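You operate a simulated robot arm through the tools that you are given. There is no shell and no other tool. Be economical: measure what you need, move in short steps, check, and stop when the job is done.

Carry out the task below with a simulated two-armed robot. There is one attempt and no reset: what you move stays moved.

JOB
Pick up the can labelled "cleaner" from the top of the beige table with one hand, pass it to the other hand and put it on the shelf of the wooden bench. Set down upright: can.

Only the result counts: the job must be done as asked and must still hold three seconds after the hand-in. Knocking over, shifting, dropping, spilling or breaking anything else fails it.

ROBOT AND FRAMES
Two 7-joint arms with two-finger parallel grippers on one trunk, on a base that drives. Base frame: it is fixed to the floor where the robot stands at the start and does not move with it; the origin is under the middle of the robot, x ahead of it, y to its left, z up. Units: m, rad, N and s.
The left shoulder is at the start at [0.06, 0.147, 0.543], the right one opposite. With the tool pointing down near the work surface each hand reaches from about 0.1 to 0.64 m from the robot's upright axis, wherever it stands, measured 20 degrees to its own side. Places, roughly: shelf of the wooden bench [0.7, 3.5, 0.2]. Payload 3.43 kg a hand.
The tool frame of a hand sits at the grasp point between the pads (the TCP): z along the fingers, y along the line on which they close. The tips reach 0.03 m beyond it. The gripper opens to 0.094 m. The fingers are 0.028 m wide and 0.01 m thick; the gripper's body (0.05 by 0.096 m) begins 0.055 m behind the TCP.
Orientation is told as [roll, pitch, yaw] about the base's x, y, z axes, in that order, counted from this pose: with the fingers straight down and closing along the base's y, the tool's x points along the base's -x, its y along +y and its z along -z.

CONTROLS
- The arms move only by the tool arm_command. It takes "left_targets", "right_targets" or both (then of equal length, played together; a hand with none holds still); each is a list of rows, each an object of numbers (a shift or turn left out is 0, a gripper value left out holds the last): "rx", "ry", "rz": the turn, a rotation vector about the tool's x, y, z in rad; "dx", "dy", "dz": the shift along the tool's x, y, z in cm; "gripper": the finger opening in cm, from 0 to 9.4. In form: [{"rx": .., "ry": .., "rz": .., "dx": .., "dy": .., "dz": .., "gripper": ..}, ...]. A call has 1 to 20 rows; each row shifts and turns the commanded pose from where the row before left it, along the tool's axes as they then stand. A row lasts 0.2 s, in which the tool goes at most 0.05 m and 0.15 rad; a call with a longer step from one row to the next is refused whole, and so is a gripper value outside its range. A pose out of reach is approached as far as the arm can. The call stops where the force on the tool passes 40 N (or 10 N more than at its start, if that is more) or the arm is blocked; 0.2 s more then pass. The fingers move at their own pace (about 0.072 m/s each) and stop on an object; they squeeze with about 37 N. The grip force told is the motor's: it shows also when the fingers shut on nothing. Time passes only in rows, and 0.2 s behind the last, so rows that do not move let the fingers close. It gives the time, the measured TCP pose, the force on the tool (base axes), the opening and the grip force at its end, in the units of the frame above (readings bear some noise), with the torque about the TCP (base axes, N m) and any sound that the robot's microphone picked up.
- Cameras (640 x 400 px; columns grow to the right, rows downward): "scene" is now at [0.0608, -0.0091, 1.1855]; the picture's right is [-0.08, -1.00, 0.00], its down [-0.50, 0.04, -0.87] and it looks along [0.86, -0.07, -0.50] (base axes); focal length 291 px, centre (320, 200). "left" rides on the left gripper at [0.076, -0.014, -0.103] in its tool frame; the picture's right is [0.18, 0.98, 0.00], its down [-0.75, 0.14, -0.64] and it looks along [-0.63, 0.12, 0.77] (tool axes); focal length 243 px, centre (320, 200). "right" rides on the right gripper at [0.076, 0.014, -0.103] in its tool frame; the picture's right is [-0.18, 0.98, 0.00], its down [-0.75, -0.14, -0.64] and it looks along [-0.63, -0.12, 0.77] (tool axes); focal length 243 px, centre (320, 200). There is no depth. A picture from a camera that has moved, and an enlarged one, comes with that camera's place and axes in the base frame and with its lens.
- capture(camera): a new picture of that camera. It takes no simulated time.
- slide_trunk(by): slides the trunk up (or, below 0, down) by that many m; the arms and the scene camera ride with it, the base frame stays. It gives what a move gives, with no picture.
- drive_base(legs): drives the robot by 1 to 6 legs, each [ahead, left, turn to the left] in m, m and rad, along the robot's own axes; the way and the turn of a leg run together, so that a leg with both is an arc; at most 1.5 m and 3.142 rad a leg. The arms and the cameras ride along, it lands a little off, and it stops where it bumps. It gives what a move gives.
- turn_head(pan, tilt): turns the head with the scene camera to pan (to the left, within 1.501 rad either way) and tilt (down, from -0.506 to 1.204), counted from straight ahead of the robot. It gives what a move gives.
- enlarge(camera, box): a new picture of the part [left, top, right, bottom] of that camera's present view, enlarged. It takes no simulated time.
- hand_in(): hands the job in; it is judged then, once.

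Work in short steps. Places have to be worked out from the pictures, the camera data and where the tool is seen: move nearer, look again, correct. Check each grasp and each placing, and mend what went wrong. You have 120 turns and 100 pictures in all, those below and enlarged ones among them. Open the grippers and draw the arms clear of the work before you hand the job in, unless the task says otherwise; then end with one line.

The tools are called as a command line: name --argument value ..., lists and objects as JSON in quotes. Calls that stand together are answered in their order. arm_command: Moves the arms, as the interface text tells. Its arguments: {"type":"object","properties":{"left_targets":{"type":"array","items":{"type":"object","properties":{"rx":{"type":"number"},"ry":{"type":"number"},"rz":{"type":"number"},"dx":{"type":"number"},"dy":{"type":"number"},"dz":{"type":"number"},"gripper":{"type":"number"}}}},"right_targets":{"type":"array","items":{"type":"object","properties":{"rx":{"type":"number"},"ry":{"type":"number"},"rz":{"type":"number"},"dx":{"type":"number"},"dy":{"type":"number"},"dz":{"type":"number"},"gripper":{"type":"number"}}}}},"required":[]} The other tools are called the same way: slide_trunk (by) slides the trunk up or down; drive_base (legs) drives the base; turn_head (pan, tilt) turns the head that bears the scene camera; capture (camera) takes a picture; enlarge (camera, box) takes an enlarged picture of a part of a camera's view; hand_in () hands the job in.

At the start:

```text
time: 0.0
left_tool_pos: [0.3349, 0.1804, 0.9999]
left_tcp_rot: [-0.001, 0.0, 0.001]
left_force: [-0.9, 0.6, 0.0]
left_moment: [-0.05, 0.02, -0.03]
left_opening: 0.094
left_finger_force: 0.0
right_tool_pos: [0.3015, -0.0756, 1.0004]
right_tcp_rot: [0.002, -0.002, 0.001]
right_force: [0.7, -0.1, 0.1]
right_moment: [-0.01, -0.01, 0.01]
right_opening: 0.0939
right_finger_force: 0.1
trunk travel left (down, up): [-0.25, 0.0]
robot x, y, heading: [-0.003, 0.0036, -0.005]
head pan, tilt: [-0.084, 0.52]
```

scene: 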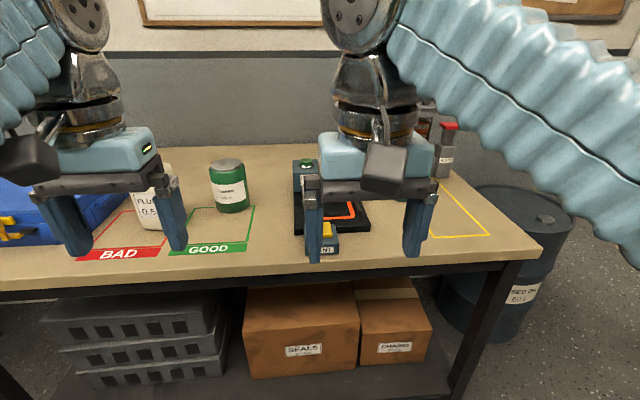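
right: 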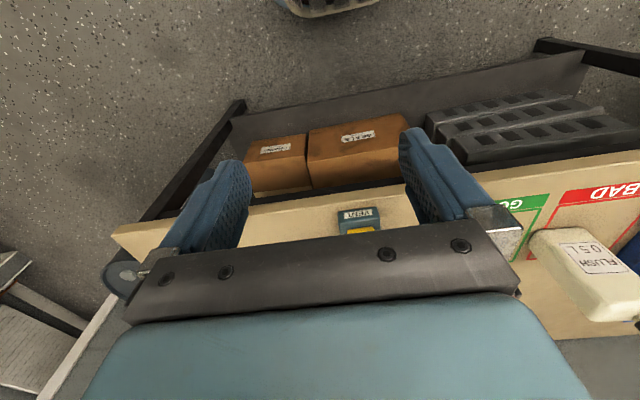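
left: 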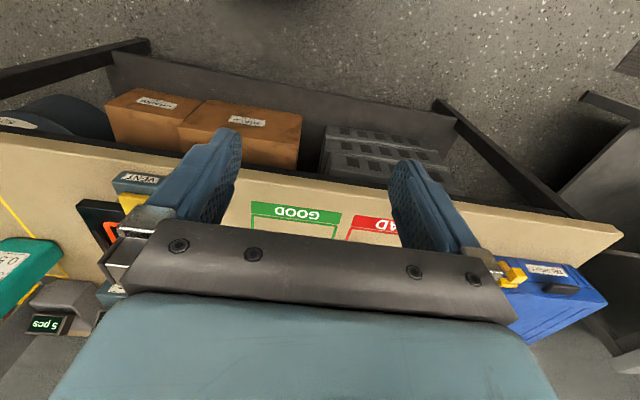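

The green can and a red-topped can are visible; I need to read their labels first.

enlarge --camera "scene" --box '[190, 140, 270, 220]'

enlarge --camera "scene" --box '[400, 90, 500, 190]'

```text
5.00 times, centred on (230, 180) of scene
camera zoom: at [0.0608, -0.0091, 1.1855], right [-0.08, -1.0, 0.0], down [-0.5, 0.04, -0.87], along [0.86, -0.07, -0.5], focal length 1455 px, centre (770, 300)
```

zoom: 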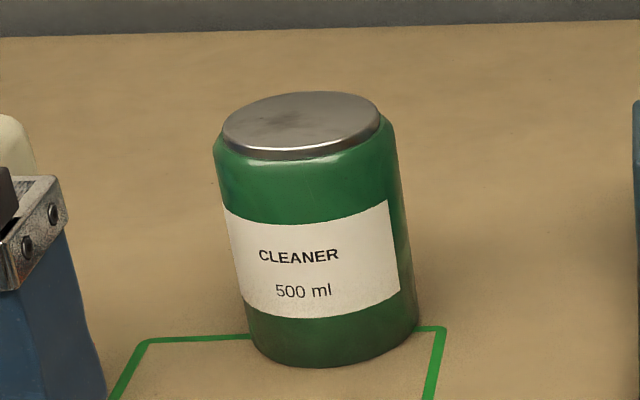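

```text
4.00 times, centred on (450, 140) of scene
camera zoom: at [0.0608, -0.0091, 1.1855], right [-0.08, -1.0, 0.0], down [-0.5, 0.04, -0.87], along [0.86, -0.07, -0.5], focal length 1164 px, centre (-200, 440)
```

zoom: 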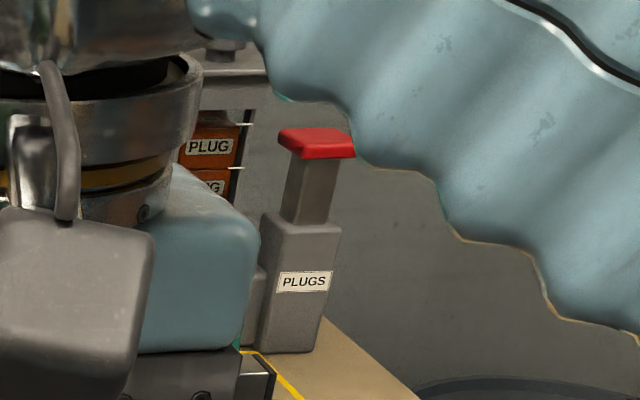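

The green can is "CLEANER", which I put at about [0.71, 0.16], base at z≈0.80, 0.115 tall and 0.085 across. I'll look toward the bench before choosing the grips.

turn_head --pan 1.4 --tilt 0.3

capture --camera "scene"

```text
time: 1.6
left_tool_pos: [0.3349, 0.1805, 1.0001]
left_tcp_rot: [0.0, -0.003, 0.001]
left_force: [-0.1, -0.6, 0.2]
left_moment: [0.0, -0.05, 0.03]
left_opening: 0.094
left_finger_force: 0.0
right_tool_pos: [0.303, -0.0757, 1.0005]
right_tcp_rot: [0.003, 0.0, 0.002]
right_force: [-0.1, 0.0, -1.3]
right_moment: [0.01, -0.01, -0.02]
right_opening: 0.0939
right_finger_force: 0.0
trunk travel left (down, up): [-0.25, 0.0]
robot x, y, heading: [0.0021, 0.0004, -0.0]
head pan, tilt: [1.4, 0.3]
```

```text
94 pictures are left
camera scene: at [-0.0135, 0.0905, 1.2059], right [0.99, -0.17, 0.0], down [-0.05, -0.29, -0.96], along [0.16, 0.94, -0.3], focal length 291 px, centre (320, 200)
```

scene: 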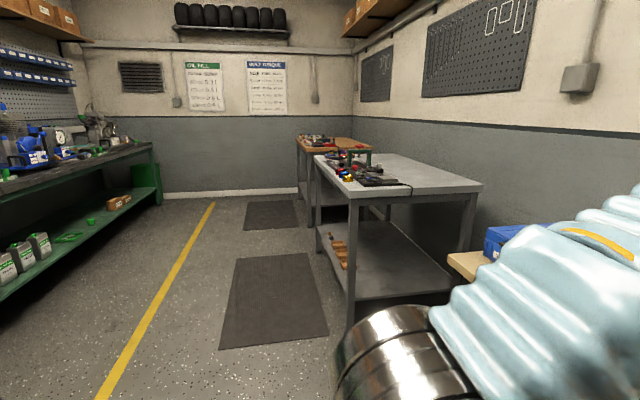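

The wooden bench stands past the grey table on the same wall. I'll enlarge it to see its shelf.

enlarge --camera "scene" --box '[280, 120, 400, 240]'

```text
3.33 times, centred on (340, 180) of scene
camera zoom: at [-0.0135, 0.0905, 1.2059], right [0.99, -0.17, 0.0], down [-0.05, -0.29, -0.96], along [0.16, 0.94, -0.3], focal length 970 px, centre (253, 267)
```

zoom: 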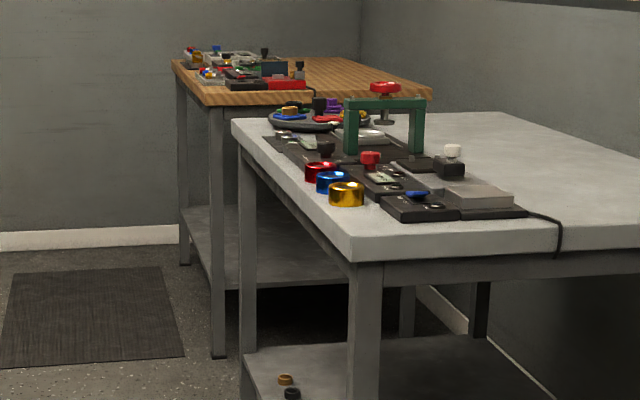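

The bench shelf is open at the front with plenty of headroom. My plan is a left top grasp, a right-hand side grip low on the can, then placing it from the front. I'll drive slightly closer to the table and look at the can again.

turn_head --pan 0.2 --tilt 0.6

drive_base --legs '[[0.12, 0, 0]]'

capture --camera "scene"

capture --camera "left"

```text
time: 3.0
left_tool_pos: [0.3354, 0.1808, 1.0009]
left_tcp_rot: [0.0, -0.001, 0.0]
left_force: [-0.5, 0.2, 0.1]
left_moment: [0.0, 0.02, 0.07]
left_opening: 0.0938
left_finger_force: 0.2
right_tool_pos: [0.3027, -0.0746, 0.9994]
right_tcp_rot: [0.003, -0.004, 0.0]
right_force: [0.5, 0.1, 0.8]
right_moment: [0.01, 0.0, 0.0]
right_opening: 0.094
right_finger_force: 0.0
trunk travel left (down, up): [-0.25, 0.0]
robot x, y, heading: [0.0023, -0.0013, 0.001]
head pan, tilt: [0.201, 0.6]
```

```text
time: 4.2
left_tool_pos: [0.4554, 0.1823, 1.0004]
left_tcp_rot: [0.001, -0.002, 0.002]
left_force: [-0.2, -0.6, 0.0]
left_moment: [-0.01, 0.0, 0.0]
left_opening: 0.0939
left_finger_force: 0.0
right_tool_pos: [0.4245, -0.0749, 1.0003]
right_tcp_rot: [0.002, -0.002, 0.001]
right_force: [-0.5, -0.5, 0.3]
right_moment: [0.01, -0.01, -0.02]
right_opening: 0.0939
right_finger_force: 0.1
trunk travel left (down, up): [-0.25, 0.0]
robot x, y, heading: [0.1216, -0.0003, 0.002]
head pan, tilt: [0.201, 0.6]
```

```text
92 pictures are left
camera scene: at [0.1776, 0.0161, 1.1784], right [0.2, -0.98, 0.0], down [-0.55, -0.11, -0.83], along [0.81, 0.16, -0.56], focal length 291 px, centre (320, 200)
```

scene: 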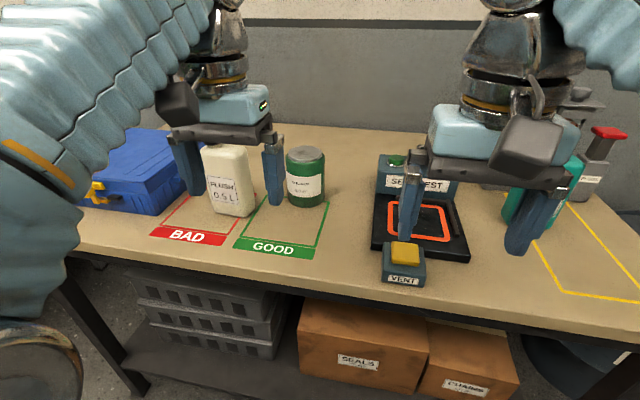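

```text
91 pictures are left
camera left: at [0.3788, 0.1665, 1.1051], right [-0.18, 0.98, 0.0], down [0.75, 0.14, 0.64], along [0.63, 0.12, -0.77], focal length 243 px, centre (320, 200)
```

left: 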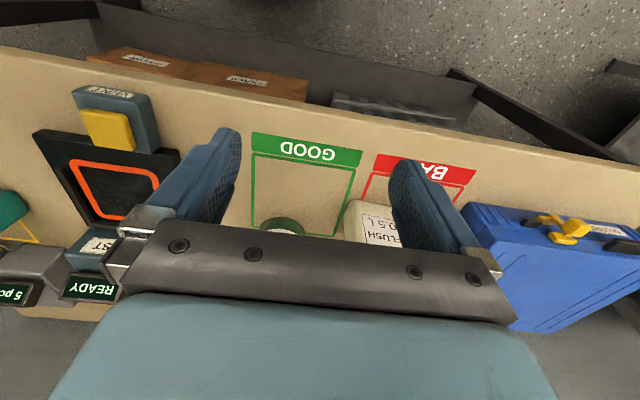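

I'll enlarge the can in this nearer view to fix its place.

enlarge --camera "scene" --box '[256, 136, 356, 216]'

```text
5.00 times, centred on (306, 176) of scene
camera zoom: at [0.1776, 0.0161, 1.1784], right [0.2, -0.98, 0.0], down [-0.55, -0.11, -0.83], along [0.81, 0.16, -0.56], focal length 1455 px, centre (390, 320)
```

zoom: 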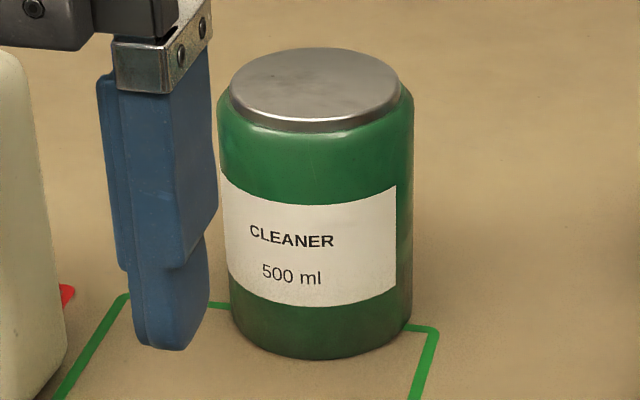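

Can axis is about (0.717, 0.160), top z≈0.916, diameter ≈0.082. I'll move the open left hand over it at z=1.0 and look.

arm_command --left_targets '[{"dx": -3.3, "dy": -0.28, "gripper": 9.4}, {"dx": -3.3, "dy": -0.28}, {"dx": -3.3, "dy": -0.28}, {"dx": -3.3, "dy": -0.28}, {"dx": -3.3, "dy": -0.28}, {"dx": -3.3, "dy": -0.28}, {"dx": -3.3, "dy": -0.28}, {"dx": -3.1, "dy": -0.28}, {}]'

capture --camera "left"

capture --camera "scene"

```text
time: 6.2
left_tool_pos: [0.5807, 0.175, 0.9784]
left_tcp_rot: [-0.001, -0.005, 0.001]
left_force: [-0.1, -0.2, 0.2]
left_moment: [-0.03, 0.0, -0.01]
left_opening: 0.094
left_finger_force: 0.1
left hand out of reach, approached as far as the arm can: row 2, 3, 4, 5, 6, 7, 8
right_tool_pos: [0.4229, -0.0754, 0.9995]
right_tcp_rot: [0.0, -0.002, 0.0]
right_force: [0.1, 0.5, -0.5]
right_moment: [-0.02, 0.05, 0.0]
right_opening: 0.0944
right_finger_force: 0.0
trunk travel left (down, up): [-0.25, 0.0]
robot x, y, heading: [0.123, 0.0019, 0.0]
head pan, tilt: [0.201, 0.6]
```

```text
89 pictures are left
camera left: at [0.5029, 0.1606, 1.0828], right [-0.18, 0.98, 0.0], down [0.75, 0.14, 0.65], along [0.63, 0.12, -0.76], focal length 243 px, centre (320, 200)
```

left: 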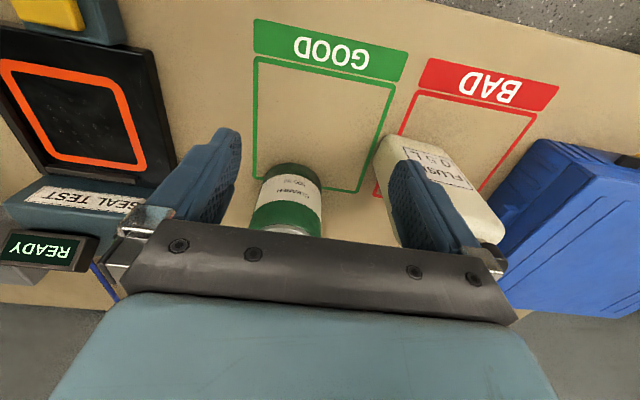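

```text
88 pictures are left
camera scene: at [0.1783, 0.0162, 1.1783], right [0.2, -0.98, 0.0], down [-0.55, -0.11, -0.82], along [0.81, 0.16, -0.57], focal length 291 px, centre (320, 200)
```

scene: 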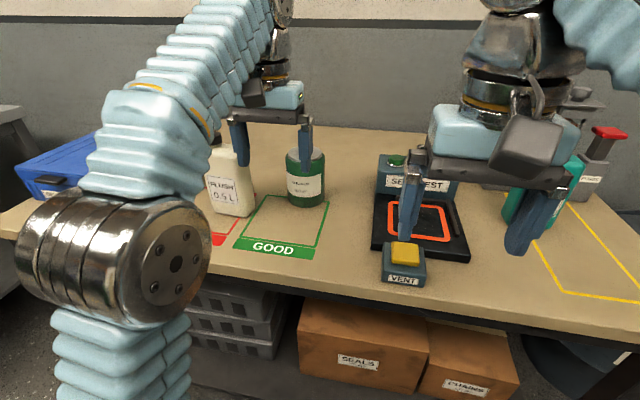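

A vertical left hand only reaches x≈0.58 at this height. I'll look down to see how much room the base has to move closer.

turn_head --pan -0.3 --tilt 1.2

capture --camera "scene"

```text
time: 7.2
left_tool_pos: [0.5792, 0.1743, 0.9782]
left_tcp_rot: [-0.001, -0.004, 0.002]
left_force: [-0.6, 0.0, 0.7]
left_moment: [-0.01, -0.01, 0.0]
left_opening: 0.094
left_finger_force: 0.1
right_tool_pos: [0.4232, -0.0753, 1.0012]
right_tcp_rot: [0.0, -0.001, -0.001]
right_force: [0.6, 0.3, -0.1]
right_moment: [-0.02, 0.0, 0.01]
right_opening: 0.094
right_finger_force: 0.0
trunk travel left (down, up): [-0.25, 0.0]
robot x, y, heading: [0.12, 0.0003, -0.003]
head pan, tilt: [-0.3, 1.201]
```

```text
87 pictures are left
camera scene: at [0.1447, -0.018, 1.1338], right [-0.29, -0.96, 0.0], down [-0.89, 0.27, -0.36], along [0.35, -0.11, -0.93], focal length 291 px, centre (320, 200)
```

scene: 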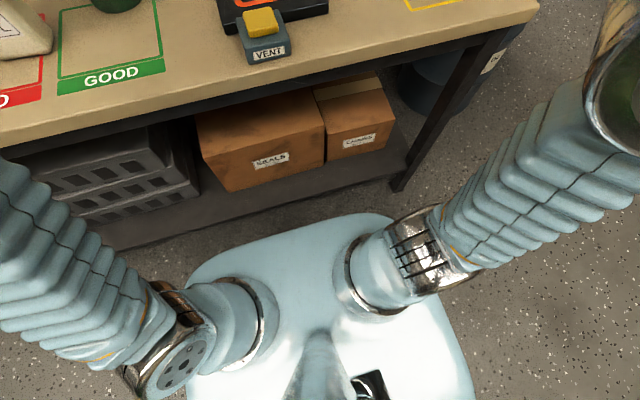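

There's about 0.11 m of free space ahead of the base. I'll drive 5 cm and tilt the left hand so its fingers point about 23° forward, which extends its reach.

drive_base --legs '[[0.05, 0, 0]]'

arm_command --left_targets '[{"ry": -0.1}, {"ry": -0.1}, {"ry": -0.1}, {"ry": -0.1}, {}]'

turn_head --pan 0.0 --tilt 0.6

capture --camera "left"

capture --camera "scene"

```text
time: 8.2
left_tool_pos: [0.6302, 0.1758, 0.9795]
left_tcp_rot: [-0.001, -0.005, -0.001]
left_force: [0.5, 0.1, 0.1]
left_moment: [0.01, -0.02, -0.01]
left_opening: 0.094
left_finger_force: 0.1
right_tool_pos: [0.4729, -0.0748, 1.0015]
right_tcp_rot: [-0.001, -0.002, 0.002]
right_force: [-1.5, -0.2, 0.1]
right_moment: [-0.02, 0.01, 0.01]
right_opening: 0.094
right_finger_force: 0.0
trunk travel left (down, up): [-0.25, 0.0]
robot x, y, heading: [0.1711, 0.0006, -0.001]
head pan, tilt: [-0.3, 1.201]
```

```text
time: 9.3
left_tool_pos: [0.6299, 0.1726, 0.9791]
left_tcp_rot: [0.0, -0.408, -0.001]
left_force: [0.0, 0.4, -0.4]
left_moment: [0.01, -0.02, 0.03]
left_opening: 0.0945
left_finger_force: 0.1
right_tool_pos: [0.4742, -0.074, 1.0012]
right_tcp_rot: [0.0, -0.002, 0.0]
right_force: [-0.3, 0.2, -1.0]
right_moment: [0.0, 0.0, -0.02]
right_opening: 0.0943
right_finger_force: 0.0
trunk travel left (down, up): [-0.25, 0.0]
robot x, y, heading: [0.1726, -0.0028, 0.002]
head pan, tilt: [-0.3, 1.201]
```

```text
time: 10.3
left_tool_pos: [0.6291, 0.1739, 0.9781]
left_tcp_rot: [-0.001, -0.404, 0.001]
left_force: [0.0, 0.0, 0.0]
left_moment: [-0.04, 0.02, 0.02]
left_opening: 0.0943
left_finger_force: 0.0
right_tool_pos: [0.474, -0.0751, 1.0011]
right_tcp_rot: [0.0, -0.003, -0.001]
right_force: [0.4, 0.0, -0.4]
right_moment: [-0.04, -0.01, -0.01]
right_opening: 0.0938
right_finger_force: 0.0
trunk travel left (down, up): [-0.25, 0.0]
robot x, y, heading: [0.1712, 0.0011, -0.001]
head pan, tilt: [0.0, 0.6]
```

```text
86 pictures are left
camera left: at [0.5184, 0.1597, 1.045], right [-0.17, 0.98, -0.07], down [0.44, 0.14, 0.89], along [0.88, 0.12, -0.46], focal length 243 px, centre (320, 200)
```

left: 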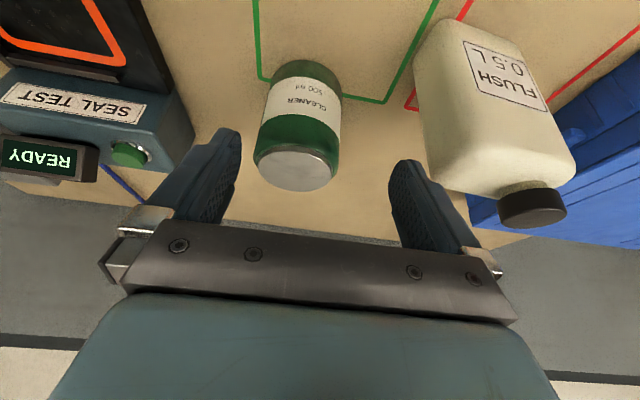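

```text
85 pictures are left
camera scene: at [0.2299, -0.0015, 1.1783], right [0.0, -1.0, 0.0], down [-0.57, 0.0, -0.82], along [0.82, 0.0, -0.57], focal length 291 px, centre (320, 200)
```

scene: 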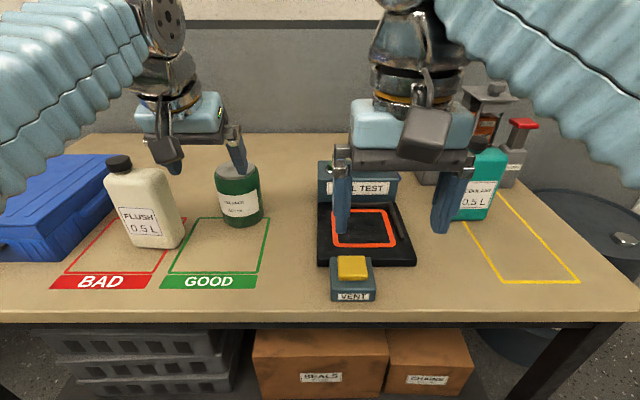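

The can lid is at about (0.71, 0.160) in the left view, matching my earlier estimate. I'll move the left hand to just above and in front of it, centred on y=0.160.

arm_command --left_targets '[{"dx": -1.5, "dy": -0.46, "dz": 1.66}, {"dx": -1.5, "dy": -0.46, "dz": 1.66}, {"dx": -1.5, "dy": -0.46, "dz": 1.66}, {}]'

capture --camera "left"

enlarge --camera "scene" --box '[120, 80, 320, 260]'

```text
time: 11.3
left_tool_pos: [0.6902, 0.1605, 0.9514]
left_tcp_rot: [0.001, -0.405, 0.001]
left_force: [0.3, 0.6, -0.5]
left_moment: [0.02, 0.04, -0.03]
left_opening: 0.0939
left_finger_force: 0.0
right_tool_pos: [0.4731, -0.0746, 1.0011]
right_tcp_rot: [-0.001, -0.002, 0.0]
right_force: [0.4, 0.3, -0.8]
right_moment: [0.0, 0.02, 0.0]
right_opening: 0.0938
right_finger_force: 0.0
trunk travel left (down, up): [-0.25, 0.0]
robot x, y, heading: [0.172, 0.004, 0.003]
head pan, tilt: [0.0, 0.6]
```

```text
84 pictures are left
camera left: at [0.5799, 0.1469, 1.0176], right [-0.17, 0.98, -0.07], down [0.44, 0.14, 0.89], along [0.88, 0.12, -0.46], focal length 243 px, centre (320, 200)
```

left: 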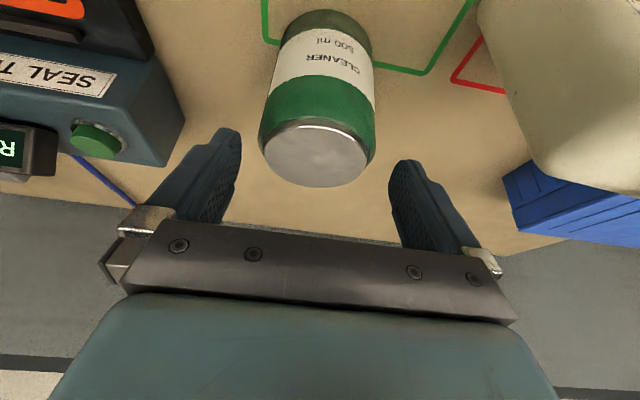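

```text
2.22 times, centred on (220, 170) of scene
camera zoom: at [0.2301, -0.0015, 1.1784], right [0.0, -1.0, 0.0], down [-0.57, 0.0, -0.82], along [0.82, 0.0, -0.57], focal length 647 px, centre (542, 267)
```

zoom: 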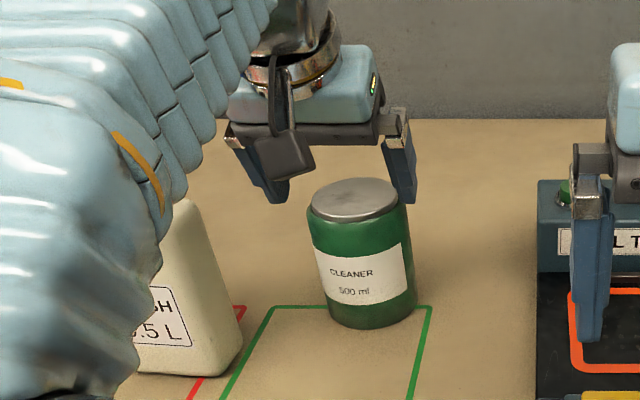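

The fit is good: lid at (0.714, 0.1595), hand centred at y=0.1605. I'll descend along the tool axis to about 2 cm below the top.

arm_command --left_targets '[{"dx": 0.05, "dy": -0.05, "dz": 1.5}, {"dx": 0.05, "dz": 1.5}, {"dx": 0.05, "dz": 1.5}, {"dz": 1.4}, {}]'

capture --camera "left"

enlarge --camera "scene" --box '[120, 80, 320, 260]'

```text
time: 12.6
left_tool_pos: [0.7118, 0.1611, 0.8967]
left_tcp_rot: [-0.001, -0.405, 0.0]
left_force: [0.2, -0.3, 0.9]
left_moment: [0.0, 0.0, 0.01]
left_opening: 0.0942
left_finger_force: 0.0
right_tool_pos: [0.4736, -0.0757, 1.0001]
right_tcp_rot: [-0.001, -0.002, 0.0]
right_force: [-0.2, 0.0, 0.3]
right_moment: [-0.01, 0.02, -0.01]
right_opening: 0.0941
right_finger_force: 0.0
trunk travel left (down, up): [-0.25, 0.0]
robot x, y, heading: [0.1721, 0.0004, 0.001]
head pan, tilt: [0.0, 0.6]
```

```text
82 pictures are left
camera left: at [0.6014, 0.1464, 0.9627], right [-0.17, 0.98, -0.07], down [0.44, 0.14, 0.89], along [0.88, 0.12, -0.46], focal length 243 px, centre (320, 200)
```

left: 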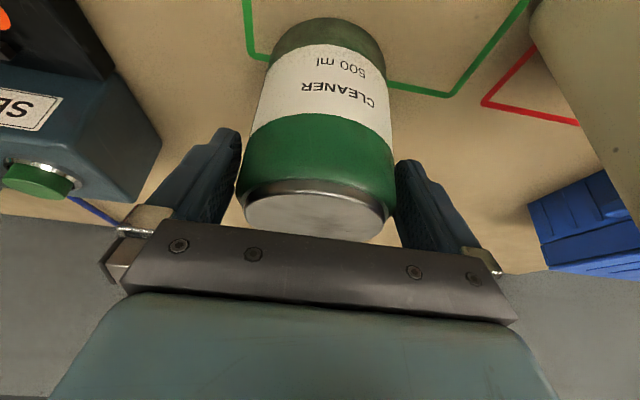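

```text
2.22 times, centred on (220, 170) of scene
camera zoom: at [0.2301, -0.0015, 1.1784], right [0.0, -1.0, 0.0], down [-0.57, 0.0, -0.82], along [0.82, 0.0, -0.57], focal length 647 px, centre (542, 267)
```

zoom: 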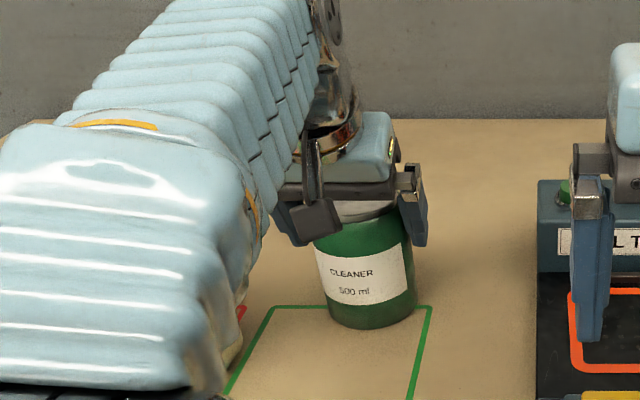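

The fingers straddle the can evenly with no contact force, so I'll close the grip.

arm_command --left_targets '[{"gripper": 6.5}, {}, {}, {}]'

capture --camera "left"

```text
time: 13.6
left_tool_pos: [0.7124, 0.1603, 0.896]
left_tcp_rot: [0.001, -0.406, 0.0]
left_force: [1.3, -2.4, -0.7]
left_moment: [-0.02, -0.1, -0.03]
left_opening: 0.0874
left_finger_force: 36.6
right_tool_pos: [0.4737, -0.0748, 1.001]
right_tcp_rot: [0.001, -0.003, -0.001]
right_force: [0.2, -0.9, -0.2]
right_moment: [0.01, -0.01, -0.01]
right_opening: 0.0939
right_finger_force: 0.0
trunk travel left (down, up): [-0.25, 0.0]
robot x, y, heading: [0.1668, 0.0006, -0.003]
head pan, tilt: [0.0, 0.6]
```

```text
80 pictures are left
camera left: at [0.6014, 0.1462, 0.9628], right [-0.17, 0.98, -0.07], down [0.44, 0.14, 0.89], along [0.88, 0.12, -0.46], focal length 243 px, centre (320, 200)
```

left: 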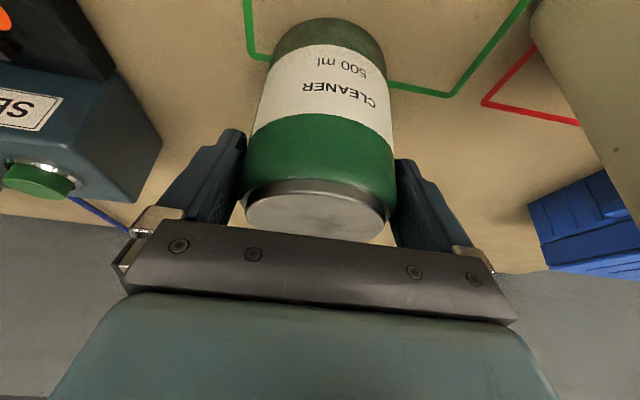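

The grip is firm at 0.0874 (the can's diameter). I'll lift it back along the approach line.

arm_command --left_targets '[{"dx": -0.4, "dz": -1.0}, {"dx": -0.4, "dz": -1.2}, {"dz": -1.5}, {"dz": -1.5}, {"dz": -1.5}, {}]'

capture --camera "scene"

```text
time: 14.9
left_tool_pos: [0.6931, 0.1614, 0.9602]
left_tcp_rot: [0.001, -0.405, 0.0]
left_force: [-0.2, 0.1, -6.1]
left_moment: [-0.02, 0.0, 0.0]
left_opening: 0.0874
left_finger_force: 36.9
right_tool_pos: [0.4749, -0.0746, 1.001]
right_tcp_rot: [-0.001, -0.002, -0.001]
right_force: [-0.8, -0.5, 1.1]
right_moment: [-0.01, 0.0, 0.0]
right_opening: 0.0941
right_finger_force: 0.1
trunk travel left (down, up): [-0.25, 0.0]
robot x, y, heading: [0.1723, -0.0009, -0.001]
head pan, tilt: [0.0, 0.6]
```

```text
79 pictures are left
camera scene: at [0.2303, -0.0014, 1.1783], right [0.0, -1.0, 0.0], down [-0.57, 0.0, -0.82], along [0.82, 0.0, -0.57], focal length 291 px, centre (320, 200)
```

scene: 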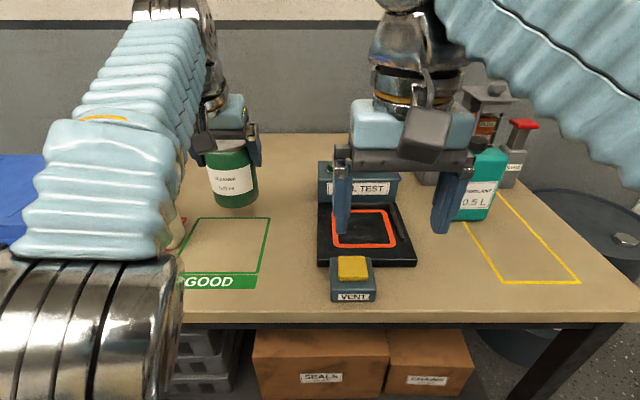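

The can is lifted cleanly, about 0.6 kg. I'll back away from the table so the handover happens in free space.

drive_base --legs '[[-0.5, 0, 0]]'

capture --camera "scene"

```text
time: 17.9
left_tool_pos: [0.1882, 0.1595, 0.96]
left_tcp_rot: [0.001, -0.404, -0.001]
left_force: [-0.1, -1.3, -6.4]
left_moment: [0.0, 0.05, 0.01]
left_opening: 0.0871
left_finger_force: 36.6
right_tool_pos: [-0.0308, -0.0747, 1.0005]
right_tcp_rot: [-0.002, -0.001, -0.001]
right_force: [0.4, -0.2, -0.4]
right_moment: [-0.05, 0.04, 0.01]
right_opening: 0.0941
right_finger_force: 0.0
trunk travel left (down, up): [-0.25, 0.0]
robot x, y, heading: [-0.336, 0.0018, -0.005]
head pan, tilt: [0.0, 0.6]
```

```text
78 pictures are left
camera scene: at [-0.2745, -0.001, 1.1783], right [0.0, -1.0, 0.0], down [-0.57, 0.0, -0.82], along [0.82, 0.0, -0.57], focal length 291 px, centre (320, 200)
```

scene: 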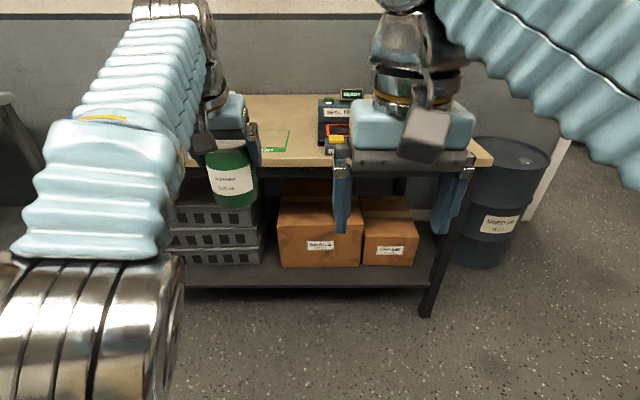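

Next I'll arrange the handover pose. The right hand moves out to the right, and the left brings the can nearer and then yaws −90° about the vertical, so its fingers sit fore and aft and leave the sides free for the right hand.

arm_command --right_targets '[{"dy": -4}, {"dy": -4}, {"dy": -4}, {"dy": -3}, {}]' --left_targets '[{"dx": 2.3, "dz": -0.985, "dy": -2}, {"dx": 2.3, "dz": -0.985, "dy": -2}, {"dx": 2.3, "dz": -0.985, "dy": -2}, {"dx": 2.3, "dz": -0.985, "dy": -2}, {}]'

arm_command --left_targets '[{"rx": 0.0552, "rz": 0.1287}, {"rx": 0.0552, "rz": 0.1287}, {"rx": 0.0552, "rz": 0.1287}, {"rx": 0.0552, "rz": 0.1287}, {"rx": 0.0552, "rz": 0.1287}, {"rx": 0.0552, "rz": 0.1287}, {}]'

capture --camera "scene"

```text
time: 19.1
left_tool_pos: [0.0874, 0.0805, 0.9595]
left_tcp_rot: [0.0, -0.405, -0.001]
left_force: [0.3, -0.5, -5.1]
left_moment: [-0.02, 0.08, 0.02]
left_opening: 0.0877
left_finger_force: 36.9
right_tool_pos: [-0.0329, -0.2262, 0.9994]
right_tcp_rot: [0.001, -0.002, -0.002]
right_force: [-0.1, 0.2, -0.1]
right_moment: [-0.01, -0.05, 0.0]
right_opening: 0.0938
right_finger_force: 0.0
trunk travel left (down, up): [-0.25, 0.0]
robot x, y, heading: [-0.3333, -0.0005, -0.0]
head pan, tilt: [0.0, 0.6]
```

```text
time: 20.7
left_tool_pos: [0.0879, 0.0799, 0.9605]
left_tcp_rot: [0.002, -0.404, -0.843]
left_force: [-0.7, 0.1, -5.6]
left_moment: [0.02, 0.04, 0.0]
left_opening: 0.0876
left_finger_force: 37.1
right_tool_pos: [-0.0333, -0.226, 0.9998]
right_tcp_rot: [0.0, -0.002, -0.003]
right_force: [-0.5, 0.4, 0.4]
right_moment: [-0.01, 0.01, -0.01]
right_opening: 0.094
right_finger_force: 0.0
trunk travel left (down, up): [-0.25, 0.0]
robot x, y, heading: [-0.3327, 0.0026, -0.003]
head pan, tilt: [0.0, 0.6]
```

```text
77 pictures are left
camera scene: at [-0.2747, -0.001, 1.1784], right [0.0, -1.0, 0.0], down [-0.57, 0.0, -0.82], along [0.82, 0.0, -0.57], focal length 291 px, centre (320, 200)
```

scene: 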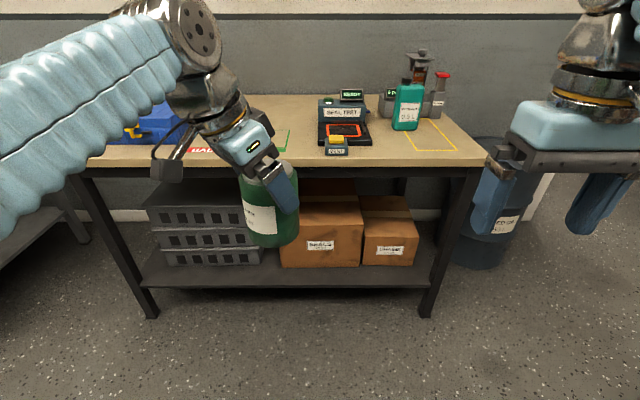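

The yaw is working and the can stays upright. I'll finish the left yaw while pitching the right hand's fingers forward.

arm_command --left_targets '[{"rx": 0.0552, "rz": 0.1287}, {"rx": 0.0552, "rz": 0.1287}, {"rx": 0.0552, "rz": 0.1287}, {"rx": 0.0552, "rz": 0.1287}, {"rx": 0.0552, "rz": 0.1287}, {}, {}, {}, {}, {}]' --right_targets '[{"ry": -0.1356, "gripper": 9.4}, {"ry": -0.1356}, {"ry": -0.1356}, {"ry": -0.1356}, {"ry": -0.1356}, {"ry": -0.1356}, {"ry": -0.1356}, {"ry": -0.1356}, {"ry": -0.1356}, {}]'

capture --camera "scene"

capture --camera "right"

```text
time: 22.9
left_tool_pos: [0.0888, 0.0804, 0.9602]
left_tcp_rot: [-0.001, -0.404, -1.54]
left_force: [0.5, -0.7, -5.7]
left_moment: [0.09, 0.0, 0.0]
left_opening: 0.0873
left_finger_force: 36.9
right_tool_pos: [0.0261, -0.178, 1.009]
right_tcp_rot: [-0.001, -1.224, -0.005]
right_force: [-0.2, 0.5, -0.7]
right_moment: [0.01, 0.01, -0.01]
right_opening: 0.0941
right_finger_force: 0.0
right hand out of reach, approached as far as the arm can: row 5, 6, 7, 8, 9
trunk travel left (down, up): [-0.25, 0.0]
robot x, y, heading: [-0.3322, 0.001, 0.0]
head pan, tilt: [0.0, 0.6]
```

```text
76 pictures are left
camera scene: at [-0.2747, -0.001, 1.1784], right [0.0, -1.0, 0.0], down [-0.57, 0.0, -0.82], along [0.82, 0.0, -0.57], focal length 291 px, centre (320, 200)
```

scene: 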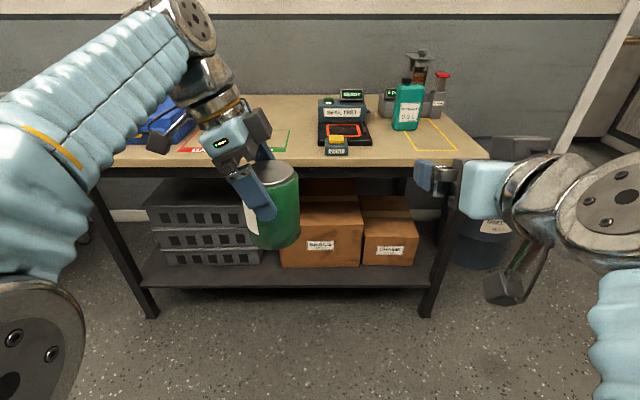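

```text
75 pictures are left
camera right: at [-0.0953, -0.1638, 0.9726], right [0.07, 0.98, 0.17], down [-0.35, -0.14, 0.93], along [0.94, -0.12, 0.33], focal length 243 px, centre (320, 200)
```

right: 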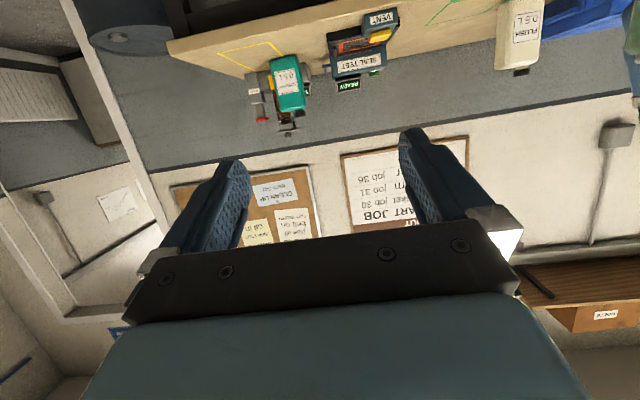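

The right hand bottoms out near the body, so I'll carry the can 10 cm further forward and slightly to the middle to give it room behind.

arm_command --left_targets '[{"dy": 2.75, "dx": -0.92, "dz": 0.394}, {"dy": 2.75, "dx": -0.92, "dz": 0.394}, {"dy": 2.75, "dx": -0.92, "dz": 0.394}, {"dy": 2.75, "dx": -0.92, "dz": 0.394}, {}]' --right_targets '[{}, {}, {}, {}, {}]'

capture --camera "scene"

```text
time: 24.1
left_tool_pos: [0.1894, 0.0407, 0.9518]
left_tcp_rot: [0.001, -0.405, -1.544]
left_force: [0.3, 0.0, -5.4]
left_moment: [0.03, -0.01, -0.04]
left_opening: 0.0876
left_finger_force: 37.2
left hand out of reach, approached as far as the arm can: row 4
right_tool_pos: [0.0276, -0.1782, 1.0093]
right_tcp_rot: [0.002, -1.222, -0.006]
right_force: [-0.6, -0.4, 0.0]
right_moment: [-0.03, -0.03, -0.01]
right_opening: 0.0938
right_finger_force: 0.0
trunk travel left (down, up): [-0.25, 0.0]
robot x, y, heading: [-0.3357, -0.0004, 0.001]
head pan, tilt: [0.0, 0.6]
```

```text
74 pictures are left
camera scene: at [-0.2746, -0.0012, 1.1783], right [0.0, -1.0, 0.0], down [-0.57, 0.0, -0.82], along [0.82, 0.0, -0.57], focal length 291 px, centre (320, 200)
```

scene: 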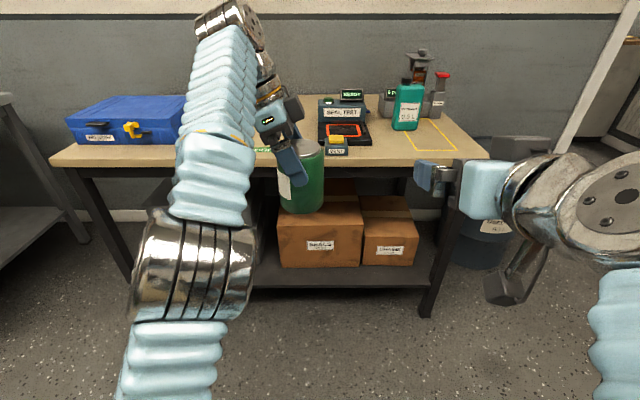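

The can axis is now at about (0.189, 0.039), its bottom at z≈0.858. I'll yaw the right hand slightly left and move it to a pre-grasp point behind the can's lower half.

arm_command --right_targets '[{"rx": -0.094, "rz": -0.0342}, {"rx": -0.094, "rz": -0.0342}, {"rx": -0.094, "rz": -0.0342}, {"dx": 0.715, "dy": 1.99, "dz": 1.725}, {"dx": 0.715, "dy": 1.99, "dz": 1.725}, {"dx": 0.715, "dy": 1.99, "dz": 1.725}, {"dx": 0.715, "dy": 1.99, "dz": 1.725}, {}]'

capture --camera "scene"

capture --camera "right"

```text
time: 25.9
left_tool_pos: [0.1882, 0.0406, 0.9521]
left_tcp_rot: [0.002, -0.406, -1.541]
left_force: [0.1, 0.4, -6.2]
left_moment: [0.01, -0.02, -0.01]
left_opening: 0.0873
left_finger_force: 36.5
right_tool_pos: [0.0792, -0.066, 0.9588]
right_tcp_rot: [0.0, -1.222, 0.295]
right_force: [0.4, -0.1, -0.3]
right_moment: [-0.03, -0.02, -0.03]
right_opening: 0.094
right_finger_force: 0.1
right hand out of reach, approached as far as the arm can: row 1, 2, 3
trunk travel left (down, up): [-0.25, 0.0]
robot x, y, heading: [-0.3336, -0.0032, -0.007]
head pan, tilt: [0.0, 0.6]
```

```text
73 pictures are left
camera scene: at [-0.2746, -0.001, 1.1783], right [0.0, -1.0, 0.0], down [-0.57, 0.0, -0.82], along [0.82, 0.0, -0.57], focal length 291 px, centre (320, 200)
```

scene: 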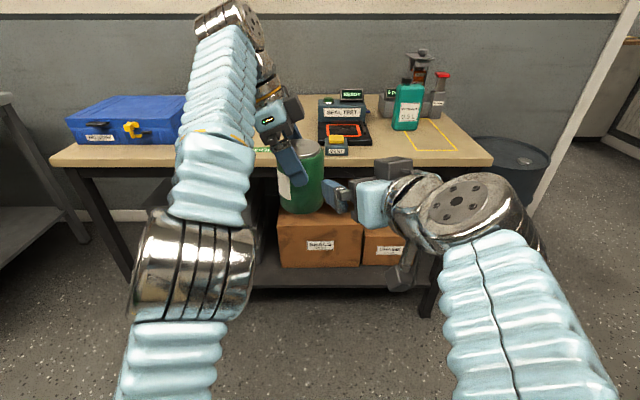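

```text
72 pictures are left
camera right: at [-0.041, -0.0889, 0.9231], right [-0.23, 0.96, 0.17], down [-0.29, -0.24, 0.93], along [0.93, 0.16, 0.33], focal length 243 px, centre (320, 200)
```

right: 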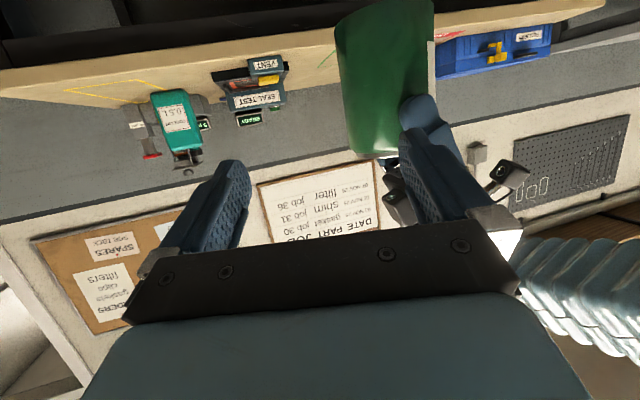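

Clear so far. I'll finish moving to the pre-grasp point at about (0.075, 0.004, 0.908).

arm_command --right_targets '[{"dx": 1.05, "dy": 1.7, "dz": 0.83}, {"dx": 1.05, "dy": 1.7, "dz": 0.83}, {"dx": 1.05, "dy": 1.7, "dz": 0.83}, {"dx": 1.05, "dy": 1.7, "dz": 0.83}, {}]'

capture --camera "right"

enlarge --camera "scene" --box '[220, 80, 420, 260]'

```text
time: 27.1
left_tool_pos: [0.1889, 0.0417, 0.9526]
left_tcp_rot: [0.002, -0.407, -1.541]
left_force: [-0.1, 0.0, -6.8]
left_moment: [0.05, -0.03, -0.03]
left_opening: 0.0875
left_finger_force: 37.3
right_tool_pos: [0.0783, -0.0027, 0.9094]
right_tcp_rot: [0.237, -1.196, 0.104]
right_force: [-0.4, -0.3, 0.5]
right_moment: [0.0, -0.02, 0.0]
right_opening: 0.0939
right_finger_force: 0.1
trunk travel left (down, up): [-0.25, 0.0]
robot x, y, heading: [-0.3366, 0.0013, -0.003]
head pan, tilt: [0.0, 0.6]
```

```text
71 pictures are left
camera right: at [-0.0429, -0.0264, 0.8755], right [-0.24, 0.94, 0.26], down [-0.24, -0.31, 0.92], along [0.94, 0.16, 0.3], focal length 243 px, centre (320, 200)
```

right: 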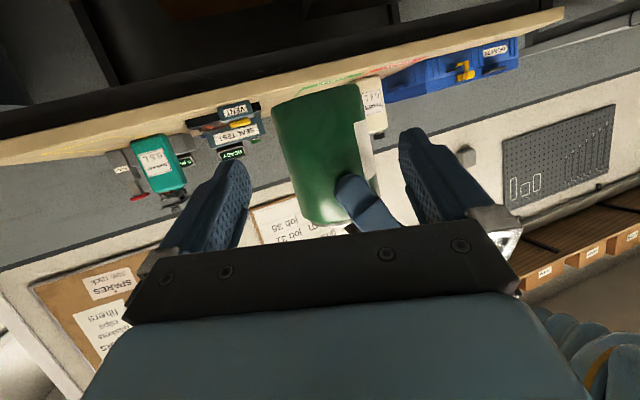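

```text
2.22 times, centred on (320, 170) of scene
camera zoom: at [-0.2746, -0.001, 1.1783], right [0.0, -1.0, 0.0], down [-0.57, 0.0, -0.82], along [0.82, 0.0, -0.57], focal length 647 px, centre (320, 267)
```

zoom: 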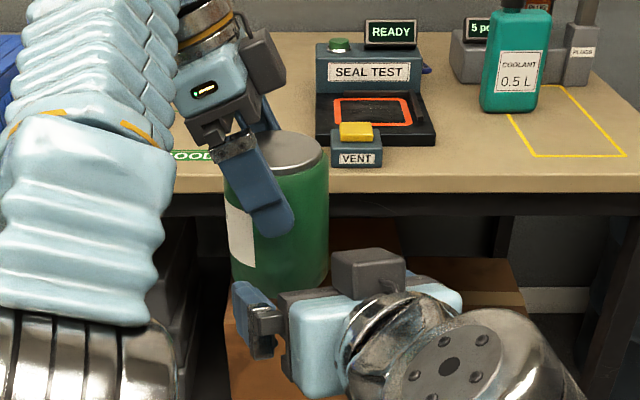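

The right hand rolled about 5° during the move, so I'll correct that with a small turn about its finger axis before closing in.

arm_command --right_targets '[{"rz": -0.046}, {"rz": -0.046}, {}]'

capture --camera "right"

```text
time: 27.9
left_tool_pos: [0.1889, 0.0408, 0.9519]
left_tcp_rot: [0.003, -0.408, -1.54]
left_force: [0.0, 0.1, -5.8]
left_moment: [0.06, -0.01, 0.01]
left_opening: 0.0873
left_finger_force: 36.8
right_tool_pos: [0.0779, -0.0024, 0.9088]
right_tcp_rot: [0.0, -1.207, 0.357]
right_force: [0.6, -0.2, -0.1]
right_moment: [0.02, -0.01, 0.0]
right_opening: 0.094
right_finger_force: 0.0
trunk travel left (down, up): [-0.25, 0.0]
robot x, y, heading: [-0.3329, -0.001, 0.0]
head pan, tilt: [0.0, 0.6]
```

```text
69 pictures are left
camera right: at [-0.0415, -0.0332, 0.874], right [-0.28, 0.94, 0.17], down [-0.26, -0.25, 0.93], along [0.92, 0.22, 0.32], focal length 243 px, centre (320, 200)
```

right: 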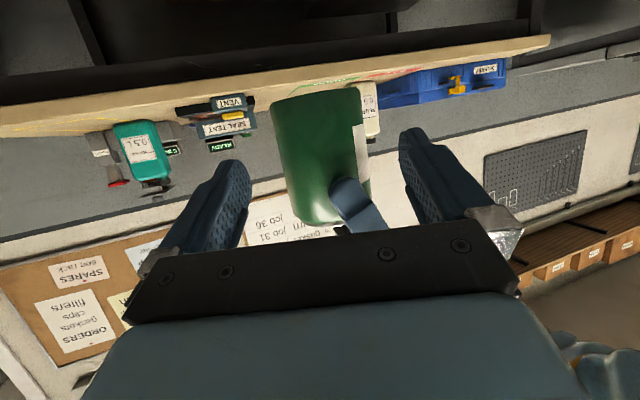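

Using the right view, scene view and grasp offset together, the can axis is at about (0.1885, 0.0335). I'll shift the right hand −5 mm sideways, advance 3.5 cm, and recheck the centring.

arm_command --right_targets '[{"dx": -0.623, "dy": -0.25, "dz": 1.635}, {"dx": -0.623, "dy": -0.26, "dz": 1.635}, {}]'

capture --camera "right"

enlarge --camera "scene" --box '[220, 80, 420, 260]'

```text
time: 28.9
left_tool_pos: [0.1886, 0.041, 0.9512]
left_tcp_rot: [0.003, -0.405, -1.541]
left_force: [0.2, -0.4, -5.1]
left_moment: [0.02, 0.0, 0.01]
left_opening: 0.0875
left_finger_force: 36.7
right_tool_pos: [0.0864, 0.038, 0.9196]
right_tcp_rot: [-0.266, -1.233, 0.662]
right_force: [0.3, -0.6, 0.1]
right_moment: [0.0, -0.04, 0.0]
right_opening: 0.0938
right_finger_force: 0.1
trunk travel left (down, up): [-0.25, 0.0]
robot x, y, heading: [-0.3339, -0.0021, 0.003]
head pan, tilt: [0.0, 0.6]
stopped in row 3 (right hand): the arm was blocked; the commanded pose is now the measured one
```

```text
68 pictures are left
camera right: at [-0.0294, -0.0008, 0.8794], right [-0.34, 0.94, 0.09], down [-0.31, -0.2, 0.93], along [0.89, 0.29, 0.36], focal length 243 px, centre (320, 200)
```

right: 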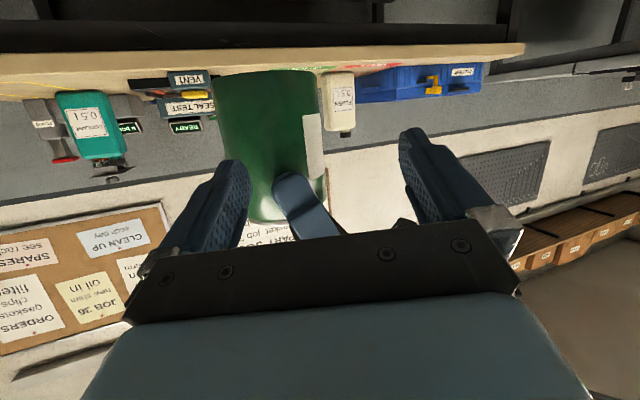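

```text
2.22 times, centred on (320, 170) of scene
camera zoom: at [-0.2746, -0.0011, 1.1784], right [0.0, -1.0, 0.0], down [-0.57, 0.0, -0.82], along [0.82, 0.0, -0.57], focal length 647 px, centre (320, 267)
```

zoom: 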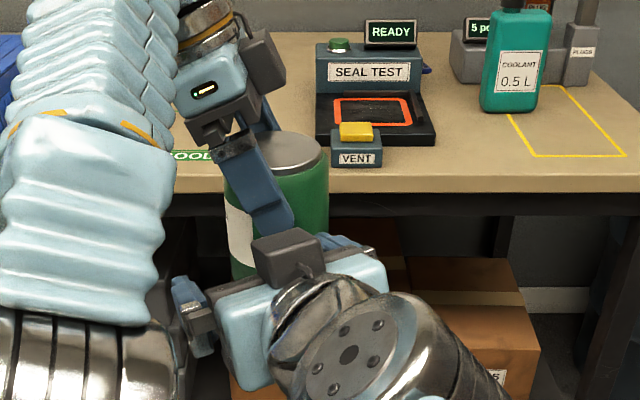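

The right arm is folded up against its limits here and swung sideways, with no contact. I'll back it out below and to the right, then set up the handover lower and further out.

arm_command --right_targets '[{"dx": 2.36, "dy": 0.22, "dz": 0.8}, {"dx": 2.36, "dy": 0.22, "dz": 0.8}, {}]'

capture --camera "scene"

```text
time: 29.7
left_tool_pos: [0.1887, 0.0408, 0.9524]
left_tcp_rot: [0.002, -0.407, -1.54]
left_force: [0.3, 0.3, -6.1]
left_moment: [0.07, 0.02, 0.03]
left_opening: 0.0877
left_finger_force: 37.2
right_tool_pos: [0.078, 0.046, 0.8741]
right_tcp_rot: [-0.074, -1.25, 0.529]
right_force: [-0.1, -0.2, 1.1]
right_moment: [-0.02, 0.01, -0.01]
right_opening: 0.0939
right_finger_force: 0.1
trunk travel left (down, up): [-0.25, 0.0]
robot x, y, heading: [-0.3386, -0.0007, -0.002]
head pan, tilt: [0.0, 0.6]
```

```text
66 pictures are left
camera scene: at [-0.2746, -0.0011, 1.1783], right [0.0, -1.0, 0.0], down [-0.57, 0.0, -0.82], along [0.82, 0.0, -0.57], focal length 291 px, centre (320, 200)
```

scene: 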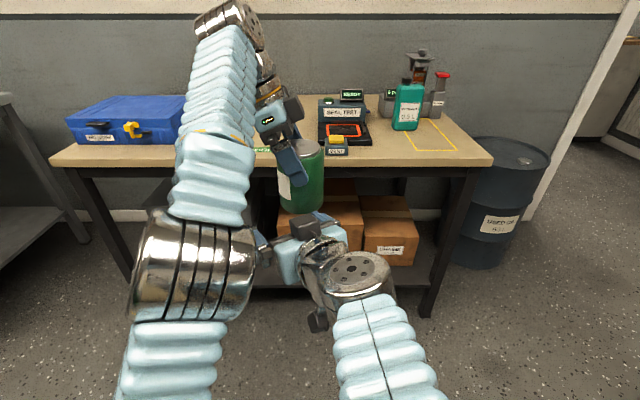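

Now I'll slide the right hand 20 cm to the right, clear of the can.

arm_command --right_targets '[{"dx": 0.54, "dy": -3.6, "dz": -1.64}, {"dx": 0.54, "dy": -3.6, "dz": -1.64}, {"dx": 0.54, "dy": -3.6, "dz": -1.64}, {"dx": 0.54, "dy": -3.6, "dz": -1.64}, {"dx": 0.54, "dy": -3.6, "dz": -1.64}, {}]'

```text
time: 30.6
left_tool_pos: [0.1888, 0.0419, 0.9509]
left_tcp_rot: [0.0, -0.405, -1.54]
left_force: [0.1, 0.8, -5.9]
left_moment: [0.05, -0.05, 0.03]
left_opening: 0.0874
left_finger_force: 36.9
right_tool_pos: [0.0478, -0.0421, 0.8971]
right_tcp_rot: [-0.393, -1.27, 0.938]
right_force: [0.6, -0.5, -0.3]
right_moment: [-0.03, 0.03, -0.05]
right_opening: 0.0937
right_finger_force: 0.1
trunk travel left (down, up): [-0.25, 0.0]
robot x, y, heading: [-0.3327, 0.0024, 0.006]
head pan, tilt: [0.0, 0.6]
stopped in row 4 (right hand): the arm was blocked; the commanded pose is now the measured one
```

Blocked again partway, so I'll look at the arm's posture.

turn_head --pan -0.4 --tilt 1.0

capture --camera "scene"

```text
time: 31.5
left_tool_pos: [0.1893, 0.0414, 0.9504]
left_tcp_rot: [0.001, -0.406, -1.543]
left_force: [-0.1, 0.5, -6.1]
left_moment: [0.04, 0.0, 0.01]
left_opening: 0.0878
left_finger_force: 37.0
right_tool_pos: [0.0479, -0.043, 0.8976]
right_tcp_rot: [-0.392, -1.273, 0.939]
right_force: [-0.1, 0.6, 0.5]
right_moment: [-0.01, 0.04, -0.02]
right_opening: 0.0939
right_finger_force: 0.1
trunk travel left (down, up): [-0.25, 0.0]
robot x, y, heading: [-0.3342, -0.0025, -0.002]
head pan, tilt: [-0.4, 1.0]
```

```text
65 pictures are left
camera scene: at [-0.2989, -0.0281, 1.1464], right [-0.39, -0.92, 0.0], down [-0.77, 0.33, -0.54], along [0.5, -0.21, -0.84], focal length 291 px, centre (320, 200)
```

scene: 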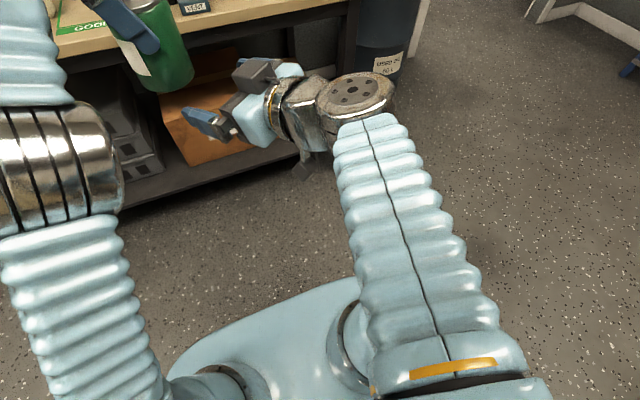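

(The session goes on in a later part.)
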